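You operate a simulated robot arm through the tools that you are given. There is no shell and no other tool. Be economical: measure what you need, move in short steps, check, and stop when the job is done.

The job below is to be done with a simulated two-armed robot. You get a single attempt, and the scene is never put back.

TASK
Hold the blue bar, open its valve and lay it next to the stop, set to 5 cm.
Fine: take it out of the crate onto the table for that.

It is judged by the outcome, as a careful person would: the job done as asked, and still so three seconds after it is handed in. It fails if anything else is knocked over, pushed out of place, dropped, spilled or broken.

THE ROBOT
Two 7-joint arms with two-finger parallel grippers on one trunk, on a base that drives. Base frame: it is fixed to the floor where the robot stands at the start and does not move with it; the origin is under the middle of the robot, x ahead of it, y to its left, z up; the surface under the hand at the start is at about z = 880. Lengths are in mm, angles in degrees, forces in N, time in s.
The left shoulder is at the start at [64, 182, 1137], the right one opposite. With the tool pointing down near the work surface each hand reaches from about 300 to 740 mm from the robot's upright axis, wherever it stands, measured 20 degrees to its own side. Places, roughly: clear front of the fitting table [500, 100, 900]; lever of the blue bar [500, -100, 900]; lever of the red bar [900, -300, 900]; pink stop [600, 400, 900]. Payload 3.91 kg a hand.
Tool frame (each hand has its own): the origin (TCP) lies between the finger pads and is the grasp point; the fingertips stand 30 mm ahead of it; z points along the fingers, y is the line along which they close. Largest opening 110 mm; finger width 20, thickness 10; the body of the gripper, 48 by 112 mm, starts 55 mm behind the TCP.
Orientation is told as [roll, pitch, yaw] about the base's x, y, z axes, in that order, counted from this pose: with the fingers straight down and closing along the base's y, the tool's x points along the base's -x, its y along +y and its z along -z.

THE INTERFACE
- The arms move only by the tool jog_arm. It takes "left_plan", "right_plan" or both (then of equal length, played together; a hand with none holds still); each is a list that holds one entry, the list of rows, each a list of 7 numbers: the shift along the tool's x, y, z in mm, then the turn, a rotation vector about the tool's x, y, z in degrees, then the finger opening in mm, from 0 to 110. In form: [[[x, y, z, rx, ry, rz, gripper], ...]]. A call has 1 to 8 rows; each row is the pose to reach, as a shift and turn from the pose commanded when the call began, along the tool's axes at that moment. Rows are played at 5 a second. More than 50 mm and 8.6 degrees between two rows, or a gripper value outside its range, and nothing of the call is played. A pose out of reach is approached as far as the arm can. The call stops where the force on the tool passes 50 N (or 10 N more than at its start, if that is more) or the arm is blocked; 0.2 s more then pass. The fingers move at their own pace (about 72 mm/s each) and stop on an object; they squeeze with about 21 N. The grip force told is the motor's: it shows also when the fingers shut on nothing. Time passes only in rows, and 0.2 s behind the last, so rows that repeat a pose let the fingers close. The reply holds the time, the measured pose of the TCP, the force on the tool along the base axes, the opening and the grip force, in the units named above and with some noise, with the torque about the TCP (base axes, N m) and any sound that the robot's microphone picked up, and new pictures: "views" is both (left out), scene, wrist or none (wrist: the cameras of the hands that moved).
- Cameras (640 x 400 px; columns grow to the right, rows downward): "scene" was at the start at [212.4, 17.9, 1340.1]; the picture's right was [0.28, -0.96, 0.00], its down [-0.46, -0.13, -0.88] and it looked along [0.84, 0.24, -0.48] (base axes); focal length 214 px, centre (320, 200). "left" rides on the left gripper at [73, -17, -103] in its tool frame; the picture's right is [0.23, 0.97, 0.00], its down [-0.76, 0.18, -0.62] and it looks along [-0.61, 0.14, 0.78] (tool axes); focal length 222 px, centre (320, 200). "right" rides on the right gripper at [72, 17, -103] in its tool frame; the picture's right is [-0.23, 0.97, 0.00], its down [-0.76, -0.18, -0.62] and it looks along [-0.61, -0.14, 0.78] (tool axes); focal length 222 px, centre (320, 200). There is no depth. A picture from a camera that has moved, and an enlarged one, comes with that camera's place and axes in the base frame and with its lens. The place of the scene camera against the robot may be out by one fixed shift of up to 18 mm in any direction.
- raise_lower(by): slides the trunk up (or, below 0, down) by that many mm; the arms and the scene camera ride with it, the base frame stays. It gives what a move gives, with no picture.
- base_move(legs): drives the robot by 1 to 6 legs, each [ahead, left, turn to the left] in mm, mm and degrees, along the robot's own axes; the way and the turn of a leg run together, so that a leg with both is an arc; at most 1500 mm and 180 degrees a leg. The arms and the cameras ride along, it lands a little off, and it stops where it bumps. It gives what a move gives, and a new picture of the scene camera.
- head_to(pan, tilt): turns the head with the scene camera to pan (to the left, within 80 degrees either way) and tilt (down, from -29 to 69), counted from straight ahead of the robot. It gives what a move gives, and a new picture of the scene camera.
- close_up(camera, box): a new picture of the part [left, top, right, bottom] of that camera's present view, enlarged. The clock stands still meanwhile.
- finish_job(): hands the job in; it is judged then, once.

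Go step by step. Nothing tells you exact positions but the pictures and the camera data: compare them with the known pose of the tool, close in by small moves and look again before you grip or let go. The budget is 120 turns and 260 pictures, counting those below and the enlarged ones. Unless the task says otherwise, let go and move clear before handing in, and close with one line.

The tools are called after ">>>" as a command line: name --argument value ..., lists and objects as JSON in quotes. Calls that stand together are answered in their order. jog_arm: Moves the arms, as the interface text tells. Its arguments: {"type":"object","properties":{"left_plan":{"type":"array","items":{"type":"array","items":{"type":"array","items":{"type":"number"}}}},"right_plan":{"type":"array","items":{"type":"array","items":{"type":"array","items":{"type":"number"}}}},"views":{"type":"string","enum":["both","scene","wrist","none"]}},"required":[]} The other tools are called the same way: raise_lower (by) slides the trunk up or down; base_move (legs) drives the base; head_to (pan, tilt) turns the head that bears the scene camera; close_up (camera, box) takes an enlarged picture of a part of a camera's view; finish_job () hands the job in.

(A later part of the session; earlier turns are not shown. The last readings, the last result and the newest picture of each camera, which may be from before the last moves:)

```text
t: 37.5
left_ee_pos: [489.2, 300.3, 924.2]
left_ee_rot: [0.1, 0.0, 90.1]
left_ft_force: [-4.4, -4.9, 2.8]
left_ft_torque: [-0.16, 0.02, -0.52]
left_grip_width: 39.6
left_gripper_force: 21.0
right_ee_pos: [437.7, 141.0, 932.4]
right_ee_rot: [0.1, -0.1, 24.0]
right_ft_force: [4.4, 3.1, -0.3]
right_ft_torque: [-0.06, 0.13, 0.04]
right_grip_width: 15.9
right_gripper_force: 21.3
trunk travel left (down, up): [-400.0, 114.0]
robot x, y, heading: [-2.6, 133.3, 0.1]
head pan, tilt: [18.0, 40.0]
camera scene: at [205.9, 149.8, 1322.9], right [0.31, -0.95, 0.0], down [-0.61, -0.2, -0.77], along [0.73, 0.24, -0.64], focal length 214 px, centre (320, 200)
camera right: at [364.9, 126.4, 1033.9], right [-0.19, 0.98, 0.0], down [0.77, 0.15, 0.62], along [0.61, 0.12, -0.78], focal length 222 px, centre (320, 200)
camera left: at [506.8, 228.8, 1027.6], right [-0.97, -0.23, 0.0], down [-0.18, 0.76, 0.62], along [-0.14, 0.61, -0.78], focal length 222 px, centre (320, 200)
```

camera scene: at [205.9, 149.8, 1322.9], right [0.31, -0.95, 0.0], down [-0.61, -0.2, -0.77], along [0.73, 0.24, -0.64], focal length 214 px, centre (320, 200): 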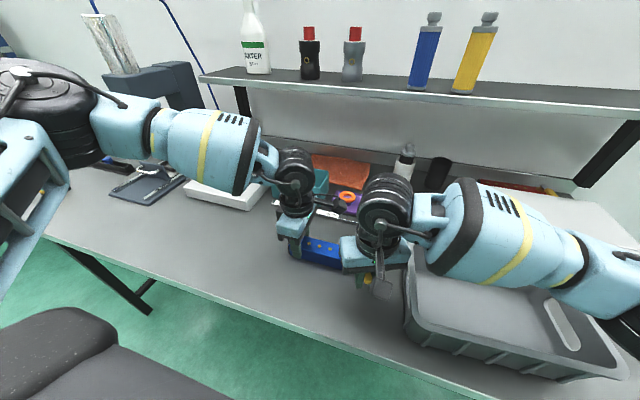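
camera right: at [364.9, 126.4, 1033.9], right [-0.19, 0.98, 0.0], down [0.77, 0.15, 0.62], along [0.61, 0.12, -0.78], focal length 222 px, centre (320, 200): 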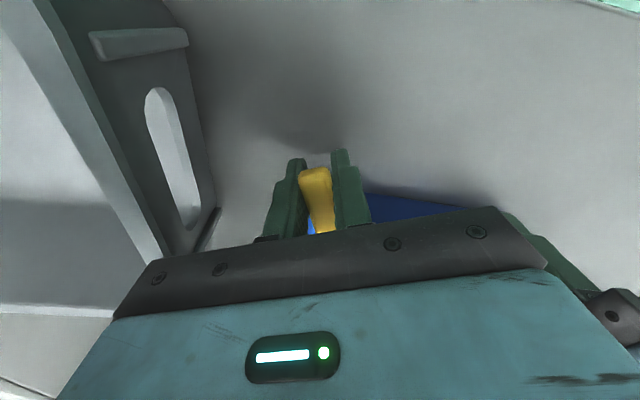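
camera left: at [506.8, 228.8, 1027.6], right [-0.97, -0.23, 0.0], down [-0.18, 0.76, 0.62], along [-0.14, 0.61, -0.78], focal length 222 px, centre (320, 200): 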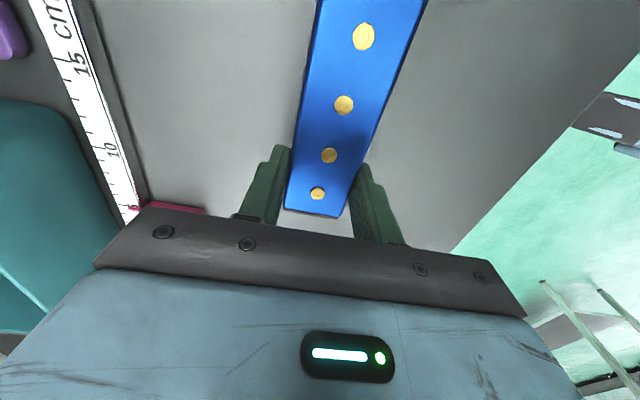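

Turning smoothly at about 5 N. Next, another 40°.

>>> jog_arm --right_plan '[[[-0.5, -7.5, 0, 0, 0, -8, 12], [-2.1, -14.9, 0, 0, 0, -16, 12], [-4.7, -22, 0, 0, 0, -24, 12], [-8.2, -28.6, 0, 0, 0, -32, 12], [-12.6, -34.7, 0, 0, 0, -40, 12]]]' --left_plan '[[[0, 0, 0, 0, 0, 0, 25], [0, 0, 0, 0, 0, 0, 25], [0, 0, 0, 0, 0, 0, 25], [0, 0, 0, 0, 0, 0, 25], [0, 0, 0, 0, 0, 0, 25]]]' --views "both"

```text
t: 38.7
left_ee_pos: [490.5, 301.2, 923.6]
left_ee_rot: [0.0, 0.0, 90.1]
left_ft_force: [-3.7, -8.3, 3.2]
left_ft_torque: [-0.45, 0.06, -0.53]
left_grip_width: 39.8
left_gripper_force: 21.7
right_ee_pos: [466.1, 113.6, 931.2]
right_ee_rot: [0.1, 0.0, 64.0]
right_ft_force: [3.2, 7.9, -2.0]
right_ft_torque: [-0.11, 0.01, -0.02]
right_grip_width: 16.3
right_gripper_force: 21.2
trunk travel left (down, up): [-400.0, 114.0]
robot x, y, heading: [-2.4, 133.4, 0.2]
head pan, tilt: [18.0, 40.0]
camera scene: at [206.0, 150.0, 1322.9], right [0.31, -0.95, 0.0], down [-0.61, -0.2, -0.77], along [0.73, 0.24, -0.64], focal length 214 px, centre (320, 200)
camera right: at [417.2, 56.1, 1033.9], right [-0.78, 0.63, 0.0], down [0.49, 0.61, 0.62], along [0.39, 0.48, -0.78], focal length 222 px, centre (320, 200)
camera left: at [507.1, 229.2, 1027.6], right [-0.97, -0.23, 0.0], down [-0.18, 0.76, 0.62], along [-0.14, 0.61, -0.78], focal length 222 px, centre (320, 200)
```

scene: 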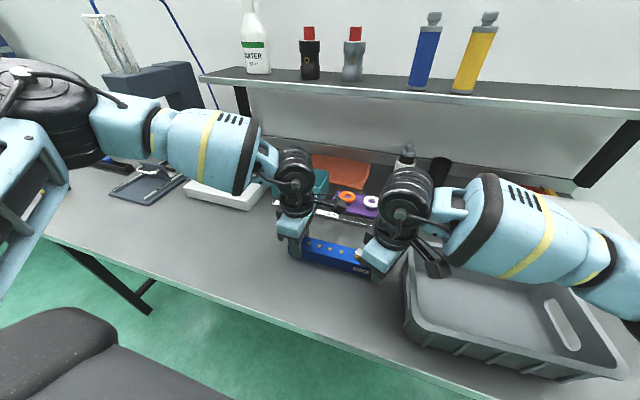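
right: 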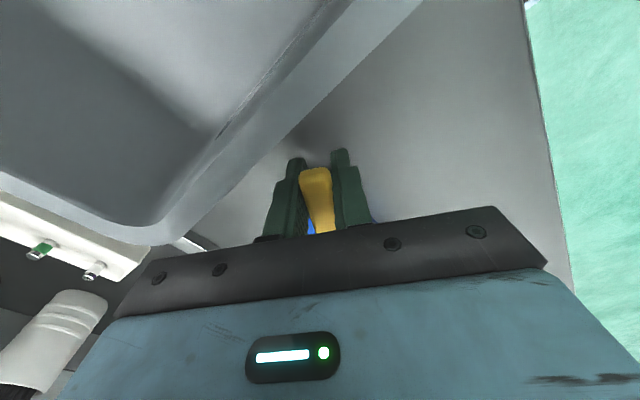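
left: 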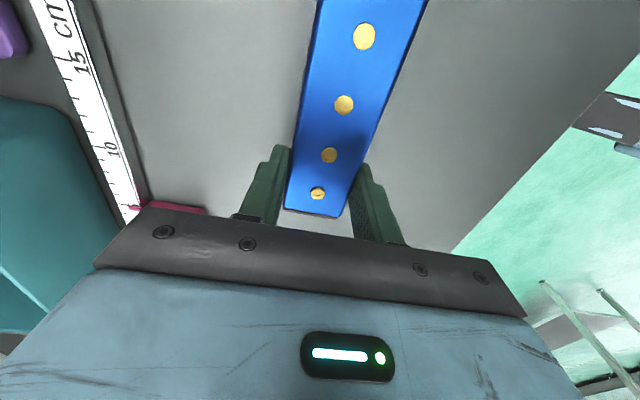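

64° turned with little force. The last 26° comes next, with the radius trimmed 1 mm inward.

>>> jog_arm --right_plan '[[[-0.8, -7.4, 0, 0, 0, -8, 12], [-2.7, -14.6, 0, 0, 0, -16, 12], [-5.5, -21.5, 0, 0, 0, -24, 12], [-6.4, -23.2, 0, 0, 0, -26, 12], [-6.4, -23.2, 0, 0, 0, -26, 12]]]' --left_plan '[[[0, 0, 0, 0, 0, 0, 25], [0, 0, 0, 0, 0, 0, 25], [0, 0, 0, 0, 0, 0, 25], [0, 0, 0, 0, 0, 0, 25], [0, 0, 0, 0, 0, 0, 25]]]' --views "both"

```text
t: 39.9
left_ee_pos: [489.1, 303.3, 925.4]
left_ee_rot: [-0.2, -0.1, 90.3]
left_ft_force: [-1.7, -1.1, 0.8]
left_ft_torque: [-0.16, -0.03, -0.2]
left_grip_width: 42.3
left_gripper_force: 21.2
right_ee_pos: [452.1, 82.5, 924.9]
right_ee_rot: [-6.4, 0.8, 79.0]
right_ft_force: [2.0, 3.7, 4.7]
right_ft_torque: [-0.07, 0.1, -0.04]
right_grip_width: 18.4
right_gripper_force: 6.7
right hand out of reach, approached as far as the arm can: row 2, 3, 4, 5
trunk travel left (down, up): [-400.0, 114.0]
robot x, y, heading: [4.2, 132.5, 0.0]
head pan, tilt: [18.0, 40.0]
camera scene: at [203.4, 149.1, 1323.5], right [0.31, -0.95, 0.0], down [-0.61, -0.2, -0.77], along [0.73, 0.24, -0.64], focal length 214 px, centre (320, 200)
camera right: at [410.0, 17.8, 1024.7], right [-0.91, 0.41, -0.11], down [0.25, 0.74, 0.63], along [0.34, 0.54, -0.77], focal length 222 px, centre (320, 200)
camera left: at [505.8, 229.7, 1028.3], right [-0.97, -0.23, 0.0], down [-0.18, 0.76, 0.63], along [-0.14, 0.61, -0.78], focal length 222 px, centre (320, 200)
```

scene: 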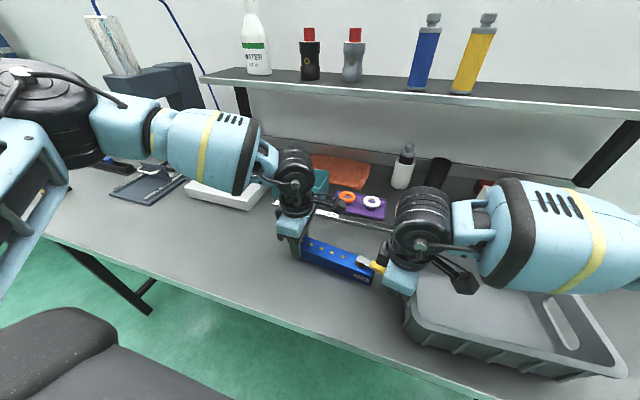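
right: 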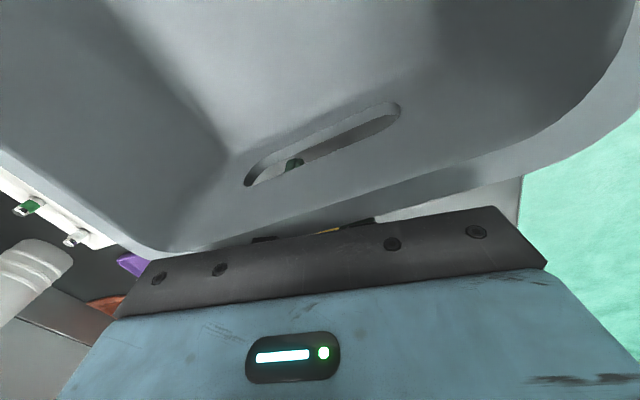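
left: 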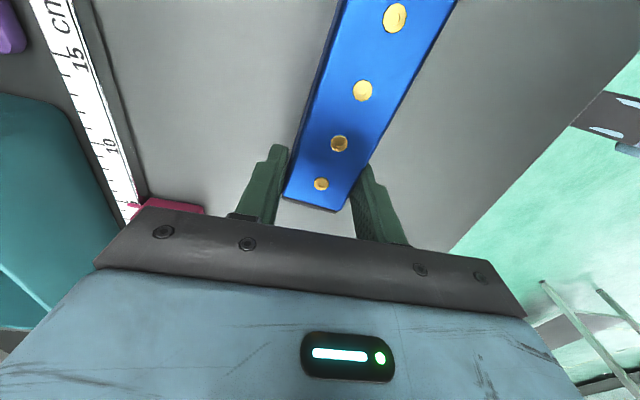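

The right wrist hit its limit near 72°, and the hand slid outward along the lever. The bar turned slightly in the left grip. I'll open the right fingers, rise while turning back and re-inspect.

>>> jog_arm --right_plan '[[[9, 24, -35, 0, 0, 8.5, 50], [11, 34, -70, 0, 0, 17, 60], [11, 39, -110, 0, 0, 25, 60], [11, 39, -150, 0, 0, 30, 60]]]' --left_plan '[[[0, 0, 0, 0, 0, 0, 25], [0, 0, 0, 0, 0, 0, 25], [0, 0, 0, 0, 0, 0, 25], [0, 0, 0, 0, 0, 0, 25]]]' --views "both"

```text
t: 40.9
left_ee_pos: [490.4, 302.5, 924.1]
left_ee_rot: [0.0, 0.0, 90.1]
left_ft_force: [-0.4, 0.0, -2.0]
left_ft_torque: [0.18, -0.01, -0.02]
left_grip_width: 39.6
left_gripper_force: 20.8
right_ee_pos: [398.3, 84.1, 1067.1]
right_ee_rot: [-5.9, -2.3, 49.0]
right_ft_force: [-0.1, 0.4, 0.0]
right_ft_torque: [-0.01, 0.02, -0.01]
right_grip_width: 59.9
right_gripper_force: 0.2
trunk travel left (down, up): [-400.0, 114.0]
robot x, y, heading: [-1.5, 130.3, 0.1]
head pan, tilt: [18.0, 40.0]
camera scene: at [205.6, 150.3, 1323.0], right [0.31, -0.95, 0.0], down [-0.61, -0.2, -0.77], along [0.73, 0.24, -0.64], focal length 214 px, centre (320, 200)
camera right: at [327.2, 45.3, 1165.3], right [-0.58, 0.81, -0.09], down [0.57, 0.48, 0.67], along [0.58, 0.33, -0.74], focal length 222 px, centre (320, 200)
camera left: at [506.9, 229.7, 1027.5], right [-0.97, -0.23, 0.0], down [-0.18, 0.76, 0.62], along [-0.14, 0.61, -0.78], focal length 222 px, centre (320, 200)
```

scene: 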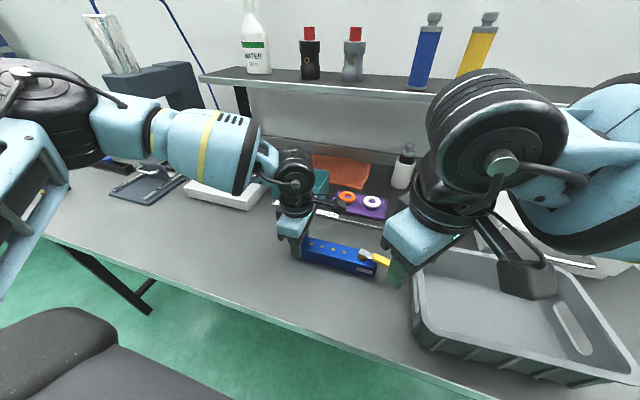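
right: 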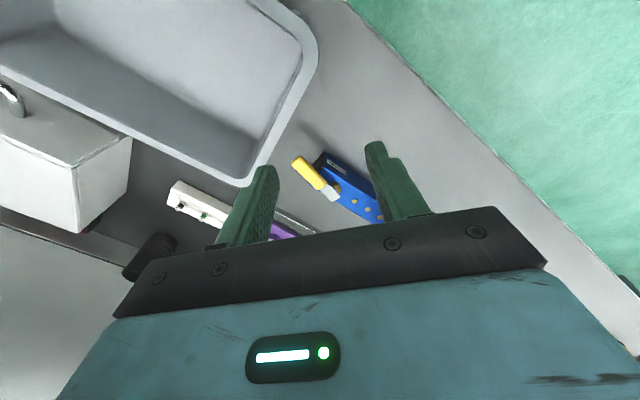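
left: 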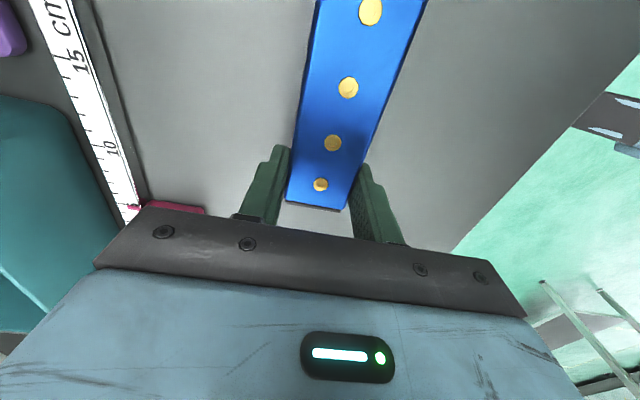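

The right hand is clear. The crate seems to have been nudged, so I'll check both it and the lever closely.

>>> close_up --camera "scene" --box '[290, 225, 410, 300]'

>>> close_up --camera "right" --box '[270, 130, 430, 230]'

>>> close_up --camera "scene" --box '[400, 235, 640, 400]'

```text
5.33 times, centred on (350, 262) of scene
camera zoom: at [205.6, 150.3, 1323.0], right [0.31, -0.95, 0.0], down [-0.61, -0.2, -0.77], along [0.73, 0.24, -0.64], focal length 1144 px, centre (160, -133)
```

zoom: 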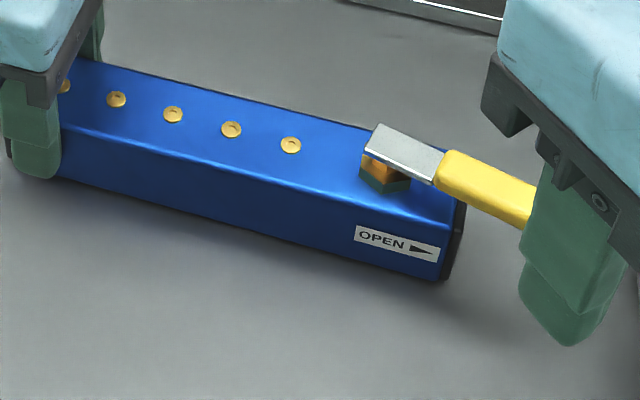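

```text
4.00 times, centred on (350, 180) of right
camera zoom: at [327.2, 45.3, 1165.3], right [-0.58, 0.81, -0.09], down [0.57, 0.48, 0.67], along [0.58, 0.33, -0.74], focal length 888 px, centre (200, 280)
```

zoom: 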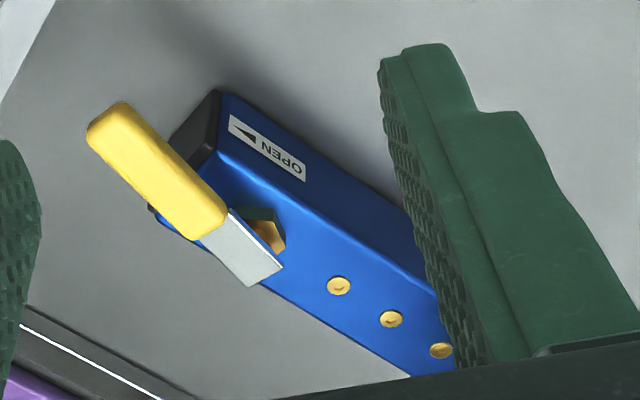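

```text
2.42 times, centred on (520, 318) of scene
camera zoom: at [205.6, 150.3, 1323.0], right [0.31, -0.95, 0.0], down [-0.61, -0.2, -0.77], along [0.73, 0.24, -0.64], focal length 520 px, centre (-165, -85)
```

zoom: 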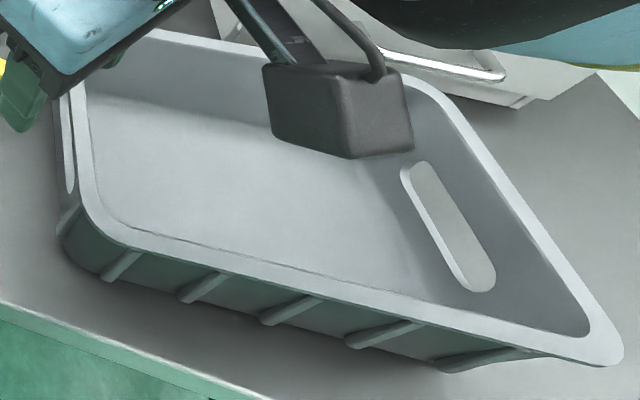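

The lever stands at about 77°, 13° short of lying along the bar. I'll turn the right hand back to yaw 0 with closed fingers, and then push the lever tip toward +x for the rest.

>>> jog_arm --right_plan '[[[0, 0, 0, 0, 0, 8, 40], [0, 3, 0, 0, 0, 16, 20], [1, 6, 0, 0, 0, 24, 0], [2, 10, 0, 0, 0, 32, 0], [3, 14, 0, 0, 0, 40, 0], [4, 18, 0, 0, 0, 48, 0], [4, 22, 0, 0, 0, 56, 0], [4, 22, 0, 0, 0, 60, 0]]]' --views "both"

>>> close_up --camera "right" --box '[240, 100, 480, 220]'

```text
t: 42.7
left_ee_pos: [490.9, 302.7, 924.1]
left_ee_rot: [0.0, 0.0, 90.1]
left_ft_force: [0.2, 0.1, -2.1]
left_ft_torque: [0.18, -0.01, -0.01]
left_grip_width: 39.9
left_gripper_force: 21.0
right_ee_pos: [379.1, 97.0, 1064.9]
right_ee_rot: [-1.1, -6.2, -11.0]
right_ft_force: [0.3, 0.4, -0.4]
right_ft_torque: [0.01, 0.01, -0.01]
right_grip_width: 0.0
right_gripper_force: 20.6
trunk travel left (down, up): [-400.0, 114.0]
robot x, y, heading: [-0.3, 132.7, -0.1]
head pan, tilt: [18.0, 40.0]
camera scene: at [206.0, 150.0, 1322.9], right [0.31, -0.95, 0.0], down [-0.61, -0.2, -0.77], along [0.73, 0.24, -0.64], focal length 214 px, centre (320, 200)
camera right: at [299.6, 131.6, 1158.8], right [0.41, 0.91, 0.01], down [0.64, -0.3, 0.71], along [0.65, -0.28, -0.71], focal length 222 px, centre (320, 200)
```

scene: 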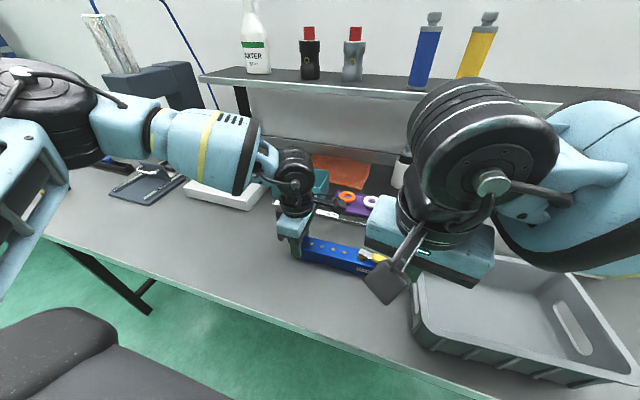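
right: 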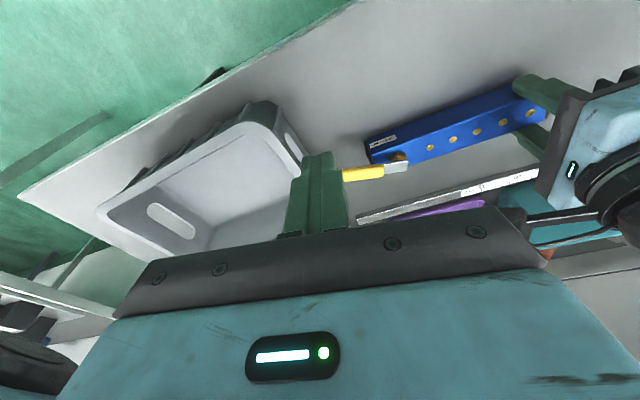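

```text
2.67 times, centred on (360, 160) of right
camera zoom: at [299.6, 131.6, 1158.8], right [0.41, 0.91, 0.01], down [0.64, -0.3, 0.71], along [0.65, -0.28, -0.71], focal length 592 px, centre (213, 307)
```

zoom: 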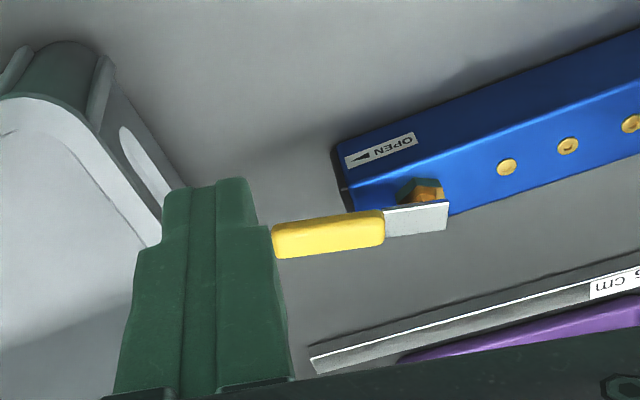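

The right hand is slightly tilted, so I'll level it first.

>>> jog_arm --right_plan '[[[0, 0, 0, -0.5, 3.1, -5.5, 0], [0, 0, 0, -1.1, 6.2, -11, 0], [0, 0, 0, -1.1, 6.2, -11, 0]]]' --views "none"

```text
t: 43.5
left_ee_pos: [489.5, 301.8, 923.7]
left_ee_rot: [0.1, 0.1, 90.1]
left_ft_force: [0.0, -0.4, -2.4]
left_ft_torque: [0.2, 0.01, -0.02]
left_grip_width: 39.6
left_gripper_force: 20.8
right_ee_pos: [378.7, 98.6, 1063.9]
right_ee_rot: [-0.5, 0.3, 0.1]
right_ft_force: [0.2, 0.0, -0.7]
right_ft_torque: [-0.03, 0.02, -0.02]
right_grip_width: 0.0
right_gripper_force: 20.8
trunk travel left (down, up): [-400.0, 114.0]
robot x, y, heading: [2.9, 133.1, 0.1]
head pan, tilt: [18.0, 40.0]
```

Now I'll lower to (435, 107, 936), just on the robot side of the lever's handle.

>>> jog_arm --right_plan '[[[-25, 4, 30, 0, 0, 0, 0], [-50, 8, 60, 0, 0, 0, 0], [-56, 8, 95, 0, 0, 0, 0], [-56, 8, 128, 0, 0, 0, 0]]]' --views "both"

>>> close_up --camera "right" --box '[240, 130, 400, 230]'

```text
t: 44.5
left_ee_pos: [489.6, 302.5, 923.5]
left_ee_rot: [0.0, 0.0, 90.1]
left_ft_force: [0.2, -0.8, -2.3]
left_ft_torque: [0.21, -0.03, 0.01]
left_grip_width: 39.7
left_gripper_force: 21.0
right_ee_pos: [434.2, 98.6, 933.7]
right_ee_rot: [-0.5, 0.2, 0.2]
right_ft_force: [0.5, 0.2, -0.3]
right_ft_torque: [-0.01, -0.02, -0.01]
right_grip_width: 0.2
right_gripper_force: 21.1
trunk travel left (down, up): [-400.0, 114.0]
robot x, y, heading: [-1.4, 129.5, 0.2]
head pan, tilt: [18.0, 40.0]
camera scene: at [206.2, 150.0, 1322.9], right [0.31, -0.95, 0.0], down [-0.61, -0.2, -0.77], along [0.73, 0.24, -0.64], focal length 214 px, centre (320, 200)
camera right: at [360.5, 117.5, 1036.3], right [0.23, 0.97, -0.01], down [0.76, -0.17, 0.62], along [0.6, -0.15, -0.78], focal length 222 px, centre (320, 200)
```

scene: 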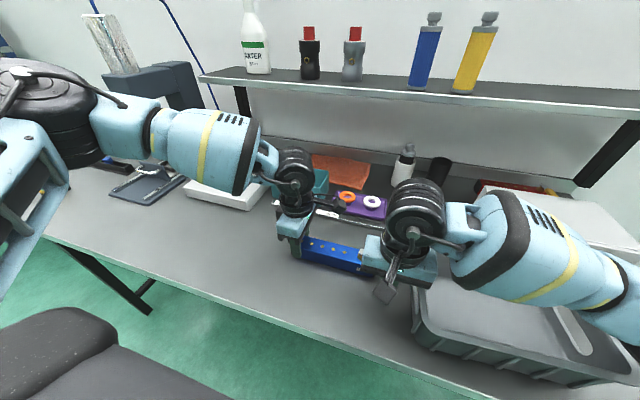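
right: 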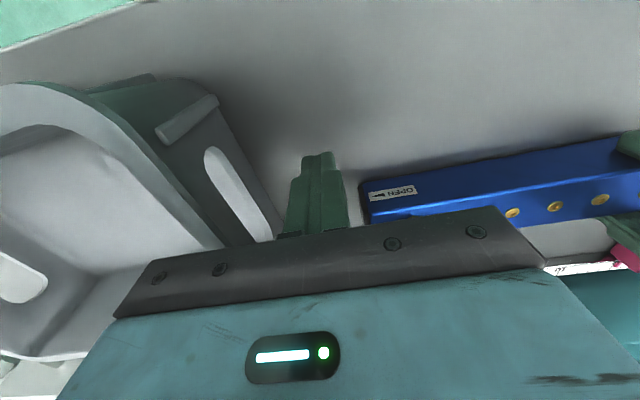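

```text
4.00 times, centred on (320, 180) of right
camera zoom: at [360.5, 117.5, 1036.3], right [0.23, 0.97, -0.01], down [0.76, -0.17, 0.62], along [0.6, -0.15, -0.78], focal length 888 px, centre (320, 280)
```

zoom: 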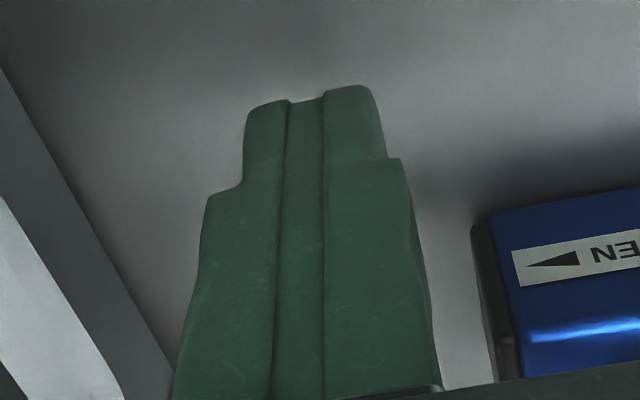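

The closed fingers are just in front of the lever. I'll push toward +x in small steps.

>>> jog_arm --right_plan '[[[-6, 6, 0, 0, 0, 0, 0], [-14, 6, 0, 0, 0, 0, 0], [-20, 6, 0, 0, 0, 0, 0], [-25, 6, 0, 0, 0, 0, 0], [-30, 6, 0, 0, 0, 0, 0]]]' --left_plan '[[[0, 0, 0, 0, 0, 0, 25], [0, 0, 0, 0, 0, 0, 25], [0, 0, 0, 0, 0, 0, 25], [0, 0, 0, 0, 0, 0, 25], [0, 0, 0, 0, 0, 0, 25]]]' --views "both"

>>> close_up --camera "scene" --box '[290, 225, 410, 300]'

```text
t: 45.7
left_ee_pos: [490.3, 300.6, 924.5]
left_ee_rot: [-0.1, 0.0, 90.3]
left_ft_force: [1.2, 0.3, -2.4]
left_ft_torque: [0.15, 0.05, 0.29]
left_grip_width: 39.9
left_gripper_force: 21.0
right_ee_pos: [465.0, 108.4, 934.9]
right_ee_rot: [-0.5, 0.2, 0.0]
right_ft_force: [-2.8, -0.4, -0.8]
right_ft_torque: [0.02, -0.03, -0.07]
right_grip_width: 0.2
right_gripper_force: 21.0
trunk travel left (down, up): [-400.0, 114.0]
robot x, y, heading: [-1.6, 129.0, 0.2]
head pan, tilt: [18.0, 40.0]
camera scene: at [206.1, 150.1, 1322.9], right [0.31, -0.95, 0.0], down [-0.61, -0.2, -0.77], along [0.73, 0.24, -0.64], focal length 214 px, centre (320, 200)
camera right: at [391.4, 126.7, 1037.6], right [0.23, 0.97, -0.01], down [0.76, -0.17, 0.62], along [0.6, -0.15, -0.78], focal length 222 px, centre (320, 200)
camera left: at [507.4, 229.7, 1027.5], right [-0.97, -0.23, 0.0], down [-0.18, 0.76, 0.62], along [-0.14, 0.61, -0.78], focal length 222 px, centre (320, 200)
```

scene: 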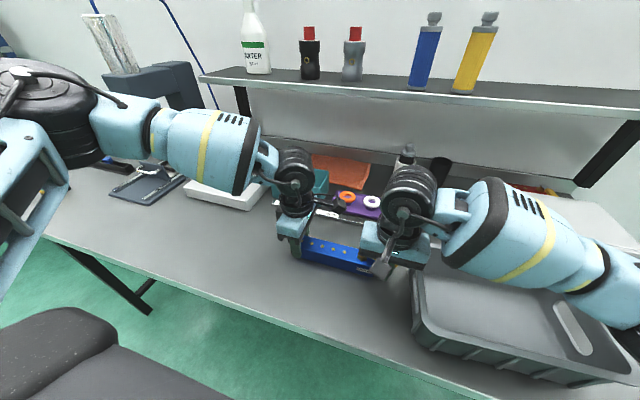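
right: 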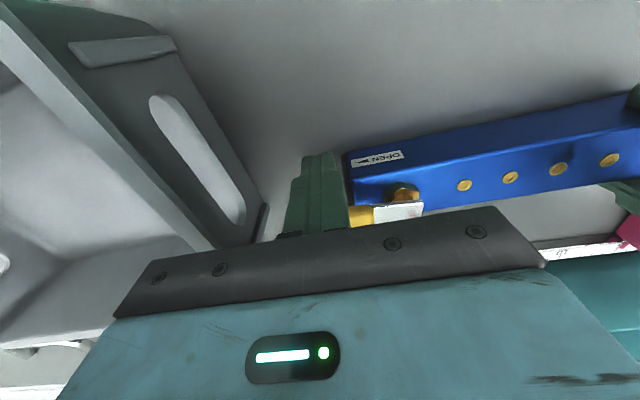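
left: 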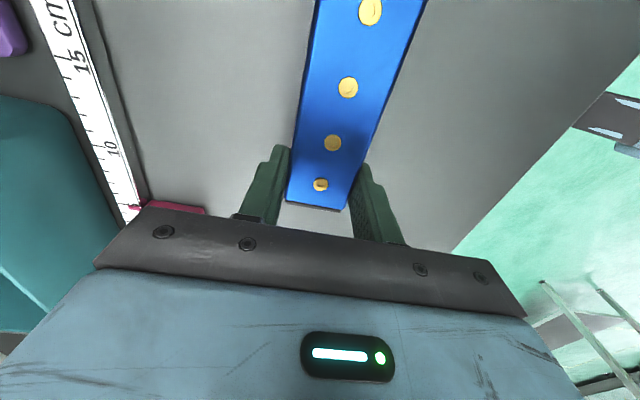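

```text
5.33 times, centred on (350, 262) of scene
camera zoom: at [206.1, 150.1, 1322.9], right [0.31, -0.95, 0.0], down [-0.61, -0.2, -0.77], along [0.73, 0.24, -0.64], focal length 1144 px, centre (160, -133)
```

zoom: 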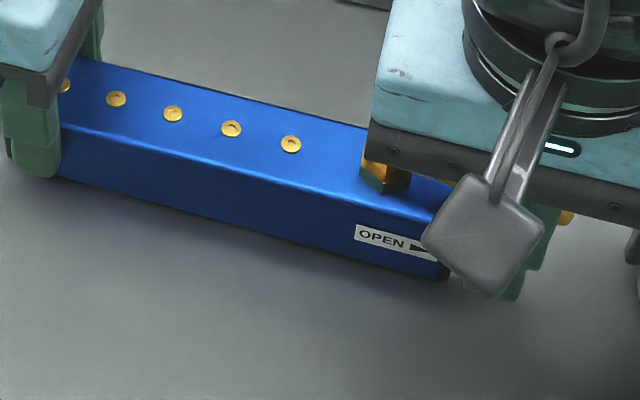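

Contact: the lever moves with about 3 N. I'll push another 6 mm in 2 mm steps.

>>> jog_arm --right_plan '[[[-2, 0, 0, 0, 0, 0, 0], [-4, 0, 0, 0, 0, 0, 0], [-6, 0, 0, 0, 0, 0, 0], [-7, 0, 0, 0, 0, 0, 0]]]' --left_plan '[[[0, 0, 0, 0, 0, 0, 25], [0, 0, 0, 0, 0, 0, 25], [0, 0, 0, 0, 0, 0, 25], [0, 0, 0, 0, 0, 0, 25]]]' --views "wrist"

>>> close_up --camera "right" --box '[300, 130, 460, 230]'

```text
t: 46.7
left_ee_pos: [489.0, 302.2, 922.9]
left_ee_rot: [0.0, 0.0, 90.0]
left_ft_force: [0.6, 0.3, -1.3]
left_ft_torque: [0.07, 0.07, 0.21]
left_grip_width: 39.7
left_gripper_force: 20.9
right_ee_pos: [471.4, 109.0, 936.6]
right_ee_rot: [-0.4, 0.2, 0.0]
right_ft_force: [-1.0, -0.6, -1.4]
right_ft_torque: [0.03, 0.0, 0.0]
right_grip_width: 0.0
right_gripper_force: 20.9
trunk travel left (down, up): [-400.0, 114.0]
robot x, y, heading: [-0.2, 130.5, 0.1]
head pan, tilt: [18.0, 40.0]
camera right: at [397.8, 127.0, 1039.4], right [0.23, 0.97, -0.01], down [0.76, -0.17, 0.62], along [0.61, -0.15, -0.78], focal length 222 px, centre (320, 200)
camera left: at [507.2, 229.5, 1027.4], right [-0.97, -0.23, 0.0], down [-0.18, 0.76, 0.62], along [-0.14, 0.61, -0.78], focal length 222 px, centre (320, 200)
```

right: 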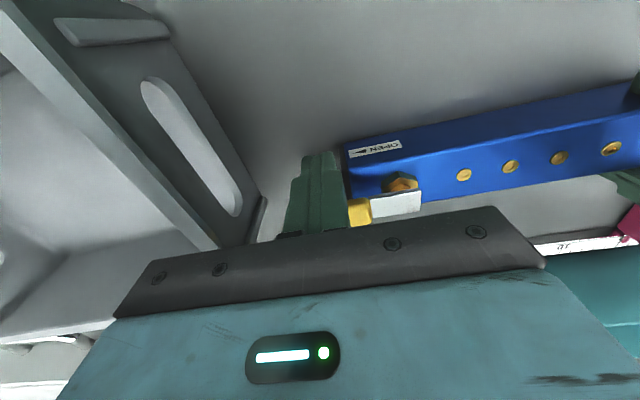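
left: 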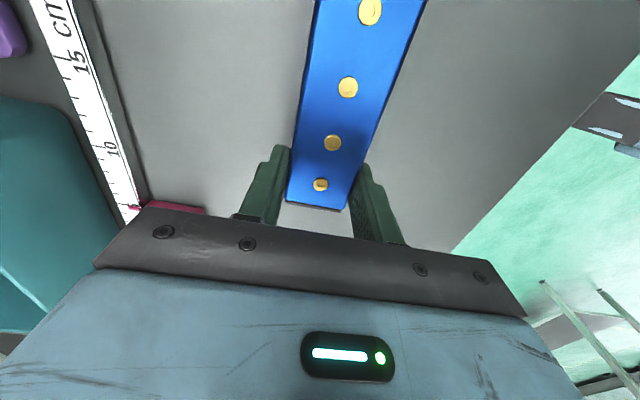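

```text
4.00 times, centred on (380, 180) of right
camera zoom: at [397.8, 127.0, 1039.4], right [0.23, 0.97, -0.01], down [0.76, -0.17, 0.62], along [0.61, -0.15, -0.78], focal length 888 px, centre (80, 280)
```

zoom: 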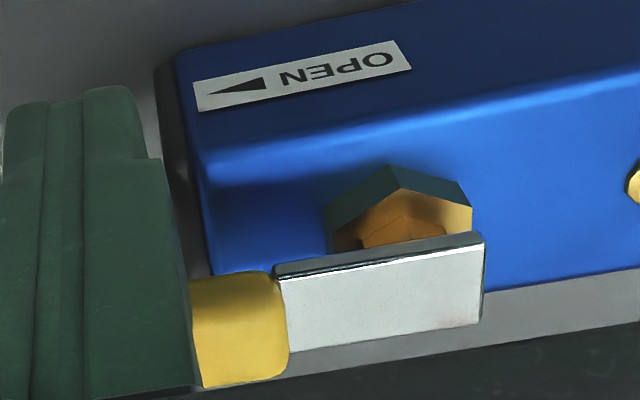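

The lever is almost parallel to the bar. I'll push a little more, watching for the end stop.

>>> jog_arm --right_plan '[[[-1, 0, 0, 0, 0, 0, 0], [-2, 0, 0, 0, 0, 0, 0], [-3, 0, 0, 0, 0, 0, 0], [-3, 0, 0, 0, 0, 0, 0]]]' --left_plan '[[[0, 0, 0, 0, 0, 0, 25], [0, 0, 0, 0, 0, 0, 25], [0, 0, 0, 0, 0, 0, 25], [0, 0, 0, 0, 0, 0, 25]]]' --views "none"

>>> close_up --camera "right" --box '[300, 130, 460, 230]'

```text
t: 47.7
left_ee_pos: [489.6, 302.2, 924.8]
left_ee_rot: [0.1, 0.0, 90.2]
left_ft_force: [3.0, 2.0, -1.7]
left_ft_torque: [0.09, 0.1, 0.77]
left_grip_width: 39.9
left_gripper_force: 20.9
right_ee_pos: [475.2, 109.8, 936.7]
right_ee_rot: [-0.5, 0.1, 0.0]
right_ft_force: [-3.9, -1.1, -0.4]
right_ft_torque: [0.02, -0.03, 0.06]
right_grip_width: 0.0
right_gripper_force: 21.1
trunk travel left (down, up): [-400.0, 114.0]
robot x, y, heading: [1.6, 133.3, 0.1]
head pan, tilt: [18.0, 40.0]
```

```text
4.00 times, centred on (380, 180) of right
camera zoom: at [401.7, 127.3, 1039.6], right [0.23, 0.97, -0.01], down [0.76, -0.17, 0.62], along [0.6, -0.15, -0.78], focal length 888 px, centre (80, 280)
```

zoom: 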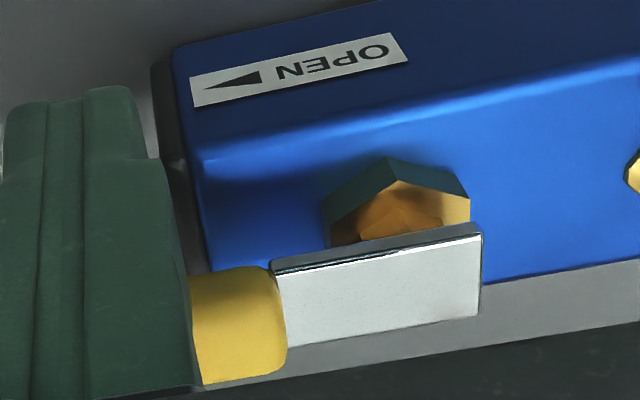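

Resistance rose, so the lever seems to be at its stop. I'll back off, rise and inspect.

>>> jog_arm --right_plan '[[[10, 0, 0, 0, 0, 0, 0], [25, 0, 0, 0, 0, 0, 0], [30, 0, -40, 0, 0, 0, 0], [40, 0, -80, 0, 0, 0, 0], [55, 0, -120, 0, 0, 0, 0], [70, -20, -150, 0, 0, 0, 0], [80, -50, -160, 0, 0, 0, 0]]]' --views "both"

>>> close_up --camera "scene" --box '[290, 225, 410, 300]'

>>> close_up --camera "right" --box '[320, 80, 480, 180]'

```text
t: 49.3
left_ee_pos: [490.2, 301.9, 924.9]
left_ee_rot: [0.0, 0.1, 90.0]
left_ft_force: [0.0, 0.0, -2.6]
left_ft_torque: [0.23, 0.02, -0.05]
left_grip_width: 40.0
left_gripper_force: 20.9
right_ee_pos: [392.7, 58.5, 1096.4]
right_ee_rot: [-0.6, 0.1, 0.0]
right_ft_force: [0.2, 0.3, 0.9]
right_ft_torque: [0.0, 0.02, 0.02]
right_grip_width: 0.0
right_gripper_force: 21.0
trunk travel left (down, up): [-400.0, 114.0]
robot x, y, heading: [-0.3, 131.6, 0.3]
head pan, tilt: [18.0, 40.0]
camera scene: at [205.8, 149.2, 1322.9], right [0.31, -0.95, 0.0], down [-0.61, -0.2, -0.77], along [0.73, 0.24, -0.64], focal length 214 px, centre (320, 200)
camera right: at [320.0, 76.5, 1201.0], right [0.23, 0.97, -0.01], down [0.76, -0.17, 0.62], along [0.6, -0.15, -0.78], focal length 222 px, centre (320, 200)
```

scene: 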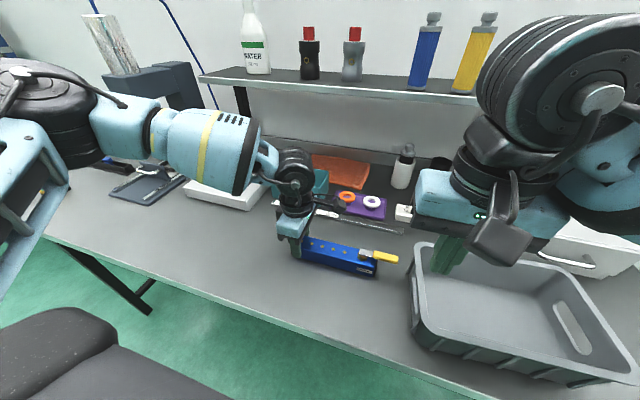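
right: 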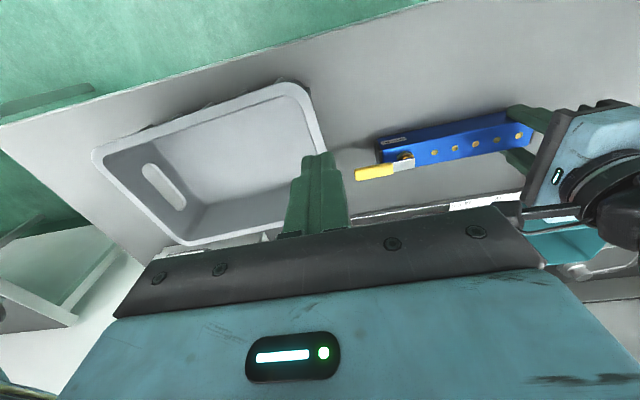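

```text
5.33 times, centred on (350, 262) of scene
camera zoom: at [205.8, 149.2, 1322.9], right [0.31, -0.95, 0.0], down [-0.61, -0.2, -0.77], along [0.73, 0.24, -0.64], focal length 1144 px, centre (160, -133)
```

zoom: 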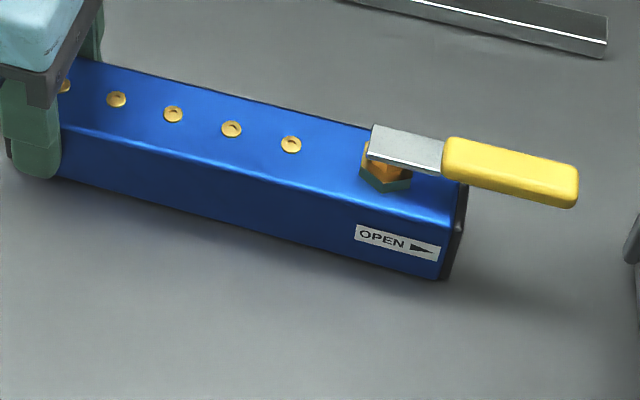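

```text
4.00 times, centred on (400, 130) of right
camera zoom: at [320.0, 76.5, 1201.0], right [0.23, 0.97, -0.01], down [0.76, -0.17, 0.62], along [0.6, -0.15, -0.78], focal length 888 px, centre (0, 480)
```

zoom: 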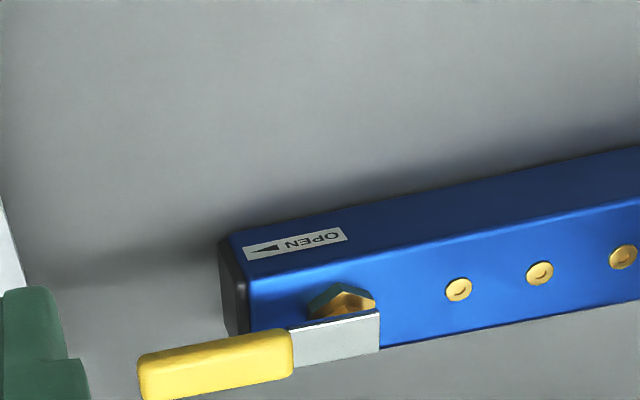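

The lever now lies along the bar, pointing to the end that "OPEN ►" marks, so the valve is open. I'll regrip the bar at its middle (y≈222) with the left hand for carrying.

>>> jog_arm --left_plan '[[[0, 0, 0, 0, 0, 0, 50], [0, 0, 0, 0, 0, 0, 58], [0, 0, -45, 0, 0, 0, 58], [40, 0, -50, 0, 0, 0, 58], [80, 0, -45, 0, 0, 0, 58], [80, 0, -20, 0, 0, 0, 58], [80, 0, -1, 0, 0, 0, 58]]]' --views "both"

```text
t: 50.9
left_ee_pos: [483.1, 258.8, 933.3]
left_ee_rot: [-0.1, 0.1, 90.2]
left_ft_force: [0.6, 0.3, -0.8]
left_ft_torque: [0.0, -0.01, -0.03]
left_grip_width: 57.9
left_gripper_force: 0.1
left hand out of reach, approached as far as the arm can: row 4, 5, 6, 7
right_ee_pos: [394.4, 59.9, 1097.3]
right_ee_rot: [-0.5, 0.2, 0.0]
right_ft_force: [-0.1, 0.4, -0.2]
right_ft_torque: [0.01, 0.03, 0.02]
right_grip_width: 0.0
right_gripper_force: 21.1
trunk travel left (down, up): [-400.0, 114.0]
robot x, y, heading: [-1.9, 131.7, 0.1]
head pan, tilt: [18.0, 40.0]
camera scene: at [206.4, 150.3, 1322.8], right [0.31, -0.95, 0.0], down [-0.61, -0.2, -0.77], along [0.73, 0.24, -0.64], focal length 214 px, centre (320, 200)
camera left: at [499.3, 186.6, 1037.7], right [-0.97, -0.23, 0.0], down [-0.18, 0.76, 0.62], along [-0.14, 0.61, -0.78], focal length 222 px, centre (320, 200)
```

scene: 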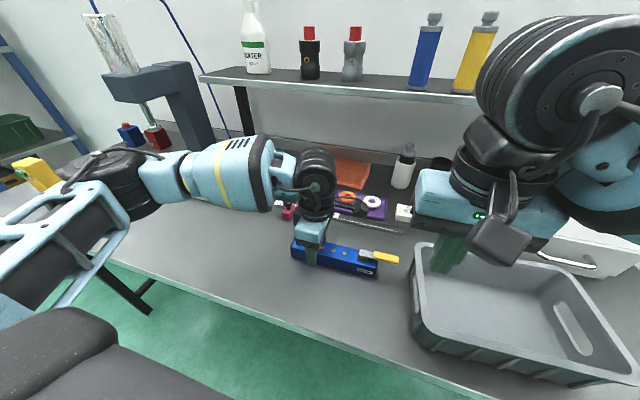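
left: 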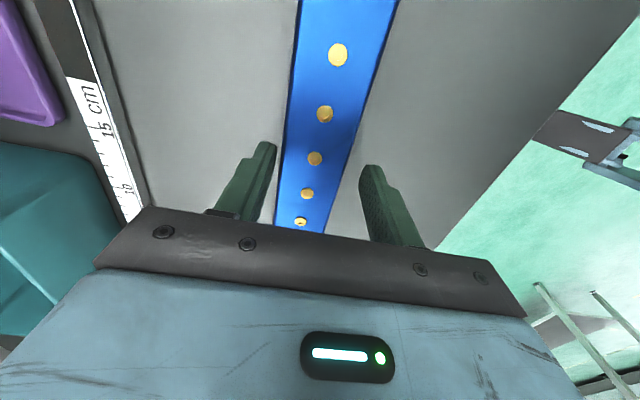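

The left wrist limits it at y≈259, which is still close enough to the middle. I'll centre it there, lower it and close.

>>> jog_arm --left_plan '[[[-5, -6, 2, 0, 0, 0, 58], [-5, -6, 8, 0, 0, 0, 58], [-5, -6, 9, 0, 0, 0, 40], [-5, -6, 9, 0, 0, 0, 25], [-5, -6, 9, 0, 0, 0, 25], [-5, -6, 9, 0, 0, 0, 25]]]' --views "wrist"

```text
t: 52.3
left_ee_pos: [487.3, 262.7, 924.8]
left_ee_rot: [-0.1, 0.0, 90.2]
left_ft_force: [0.7, 0.6, 7.0]
left_ft_torque: [-0.05, 0.07, 0.2]
left_grip_width: 39.6
left_gripper_force: 20.9
right_ee_pos: [393.6, 59.9, 1097.8]
right_ee_rot: [-0.6, 0.0, 0.0]
right_ft_force: [0.6, -0.2, 0.1]
right_ft_torque: [0.0, -0.03, 0.0]
right_grip_width: 0.0
right_gripper_force: 21.4
trunk travel left (down, up): [-400.0, 114.0]
robot x, y, heading: [0.3, 131.8, 0.0]
head pan, tilt: [18.0, 40.0]
camera left: at [505.1, 190.6, 1028.9], right [-0.97, -0.23, 0.0], down [-0.18, 0.76, 0.62], along [-0.14, 0.61, -0.78], focal length 222 px, centre (320, 200)
```

left: 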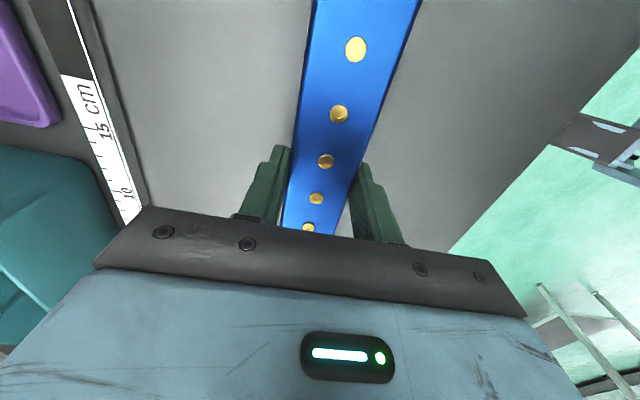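

The bar is held. I'll lift it 40 mm, carry it toward the rule and stop short of the pink stop to measure.

>>> jog_arm --left_plan '[[[0, 0, -20, 0, 0, 0, 25], [0, 0, -40, 0, 0, 0, 25], [-8, -25, -40, 0, 0, 0, 25], [-16, -50, -40, 0, 0, 0, 25], [-24, -75, -40, 0, 0, 0, 25], [-30, -93, -40, 0, 0, 0, 25], [-30, -93, -40, 0, 0, 0, 25]]]' --views "both"

>>> close_up --camera "scene" --box '[260, 180, 420, 280]'

```text
t: 53.9
left_ee_pos: [584.2, 331.4, 974.4]
left_ee_rot: [0.0, -0.1, 90.0]
left_ft_force: [0.8, 0.8, -1.8]
left_ft_torque: [0.13, 0.05, -0.01]
left_grip_width: 39.3
left_gripper_force: 21.4
left hand out of reach, approached as far as the arm can: row 3, 4, 5, 6, 7
right_ee_pos: [393.8, 60.4, 1097.7]
right_ee_rot: [-0.6, 0.2, -0.1]
right_ft_force: [-0.4, 0.1, -0.2]
right_ft_torque: [0.0, 0.0, 0.05]
right_grip_width: 0.0
right_gripper_force: 21.3
trunk travel left (down, up): [-400.0, 114.0]
robot x, y, heading: [0.3, 134.7, 0.1]
head pan, tilt: [18.0, 40.0]
camera scene: at [206.2, 150.4, 1322.9], right [0.31, -0.95, 0.0], down [-0.61, -0.2, -0.77], along [0.73, 0.24, -0.64], focal length 214 px, centre (320, 200)
camera left: at [600.6, 259.4, 1078.4], right [-0.97, -0.23, 0.0], down [-0.18, 0.76, 0.62], along [-0.14, 0.61, -0.78], focal length 222 px, centre (320, 200)
```

scene: 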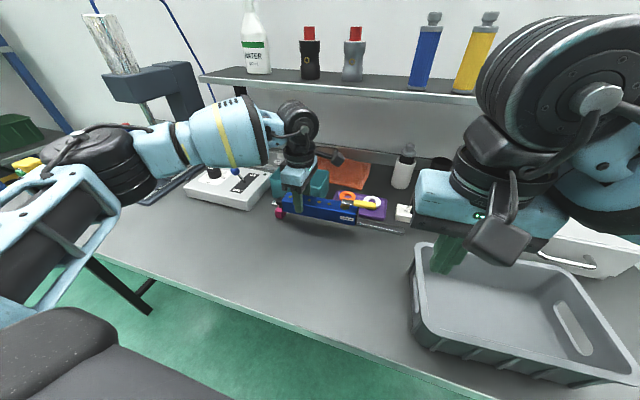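
left: 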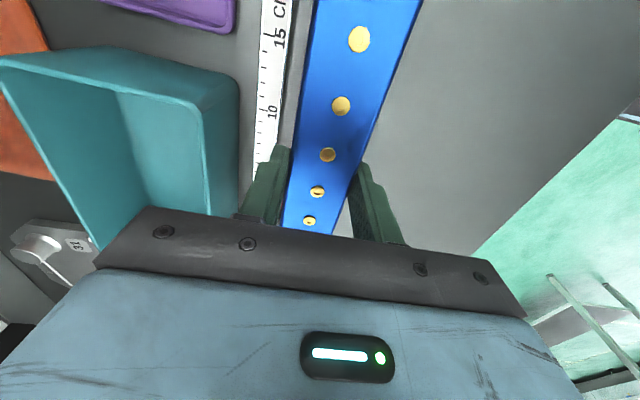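

```text
4.00 times, centred on (340, 230) of scene
camera zoom: at [206.2, 150.4, 1322.9], right [0.31, -0.95, 0.0], down [-0.61, -0.2, -0.77], along [0.73, 0.24, -0.64], focal length 858 px, centre (240, 80)
```

zoom: 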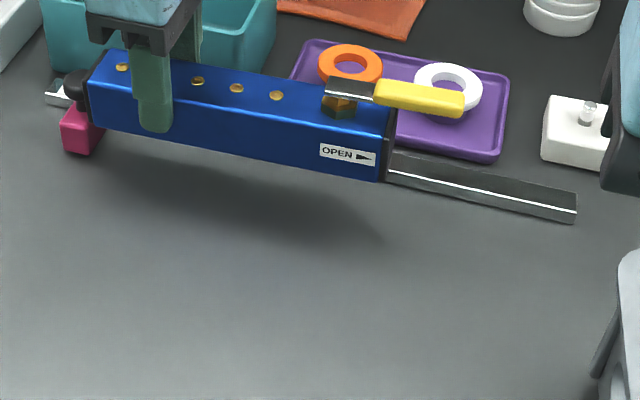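

The wrist limit pulled the hand further left than asked, and the bar's end is now right at the stop's knob. I'll check closely before moving on.

>>> close_up --camera "scene" --box '[265, 185, 313, 225]'

```text
10.00 times, centred on (289, 205) of scene
camera zoom: at [206.2, 150.4, 1322.9], right [0.31, -0.95, 0.0], down [-0.61, -0.2, -0.77], along [0.73, 0.24, -0.64], focal length 2145 px, centre (630, 150)
```

zoom: 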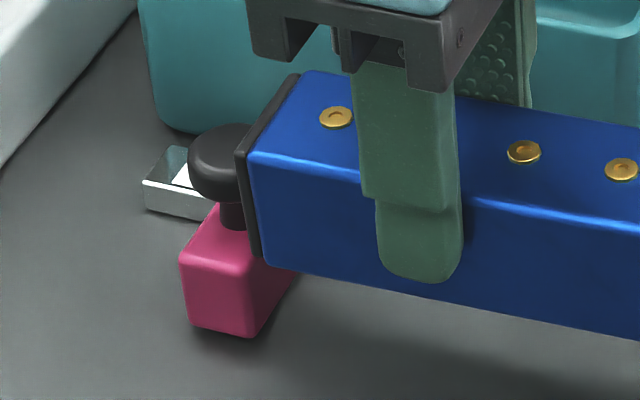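

The bar's end pushed the stop back to about 3 cm; the rule itself hasn't moved. I'll drive the base 60 mm to the right, which backs the bar off and gives the left wrist more room. Then I'll set the bar down there and reset the stop.

>>> base_move --legs '[[0, -60, 0]]'

>>> close_up --camera "scene" --box '[230, 170, 390, 270]'

```text
t: 55.1
left_ee_pos: [584.6, 272.1, 975.0]
left_ee_rot: [-0.1, -0.1, 90.2]
left_ft_force: [-0.3, -0.1, -2.1]
left_ft_torque: [0.17, -0.01, 0.01]
left_grip_width: 39.5
left_gripper_force: 21.2
right_ee_pos: [393.7, 0.8, 1097.7]
right_ee_rot: [-0.6, 0.3, 0.1]
right_ft_force: [-0.1, 0.6, 0.2]
right_ft_torque: [0.03, -0.01, 0.02]
right_grip_width: 0.0
right_gripper_force: 21.4
trunk travel left (down, up): [-400.0, 114.0]
robot x, y, heading: [-1.6, 68.6, 0.2]
head pan, tilt: [18.0, 40.0]
camera scene: at [206.1, 90.3, 1322.9], right [0.31, -0.95, 0.0], down [-0.61, -0.2, -0.77], along [0.73, 0.24, -0.64], focal length 214 px, centre (320, 200)
```

scene: 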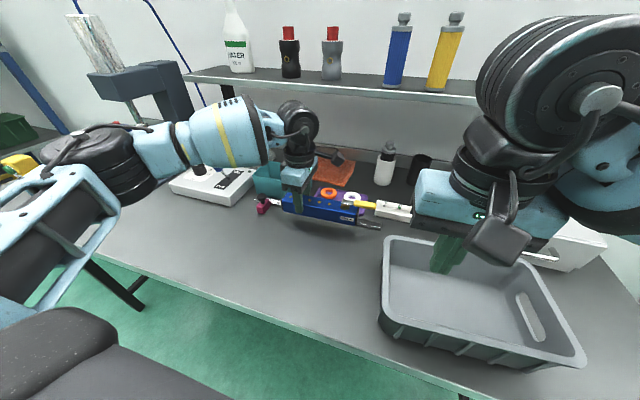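

```text
4.00 times, centred on (310, 220) of scene
camera zoom: at [206.1, 90.3, 1322.9], right [0.31, -0.95, 0.0], down [-0.61, -0.2, -0.77], along [0.73, 0.24, -0.64], focal length 858 px, centre (360, 120)
```

zoom: 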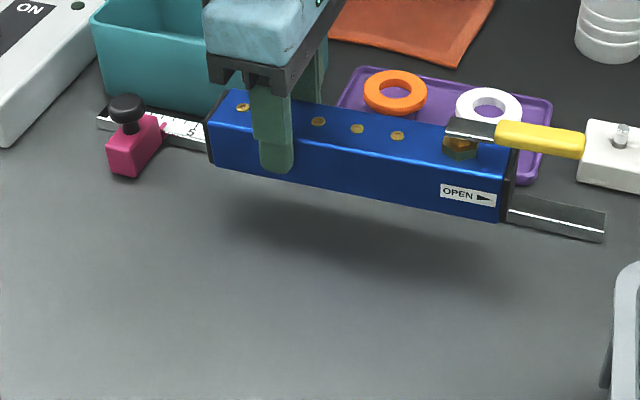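

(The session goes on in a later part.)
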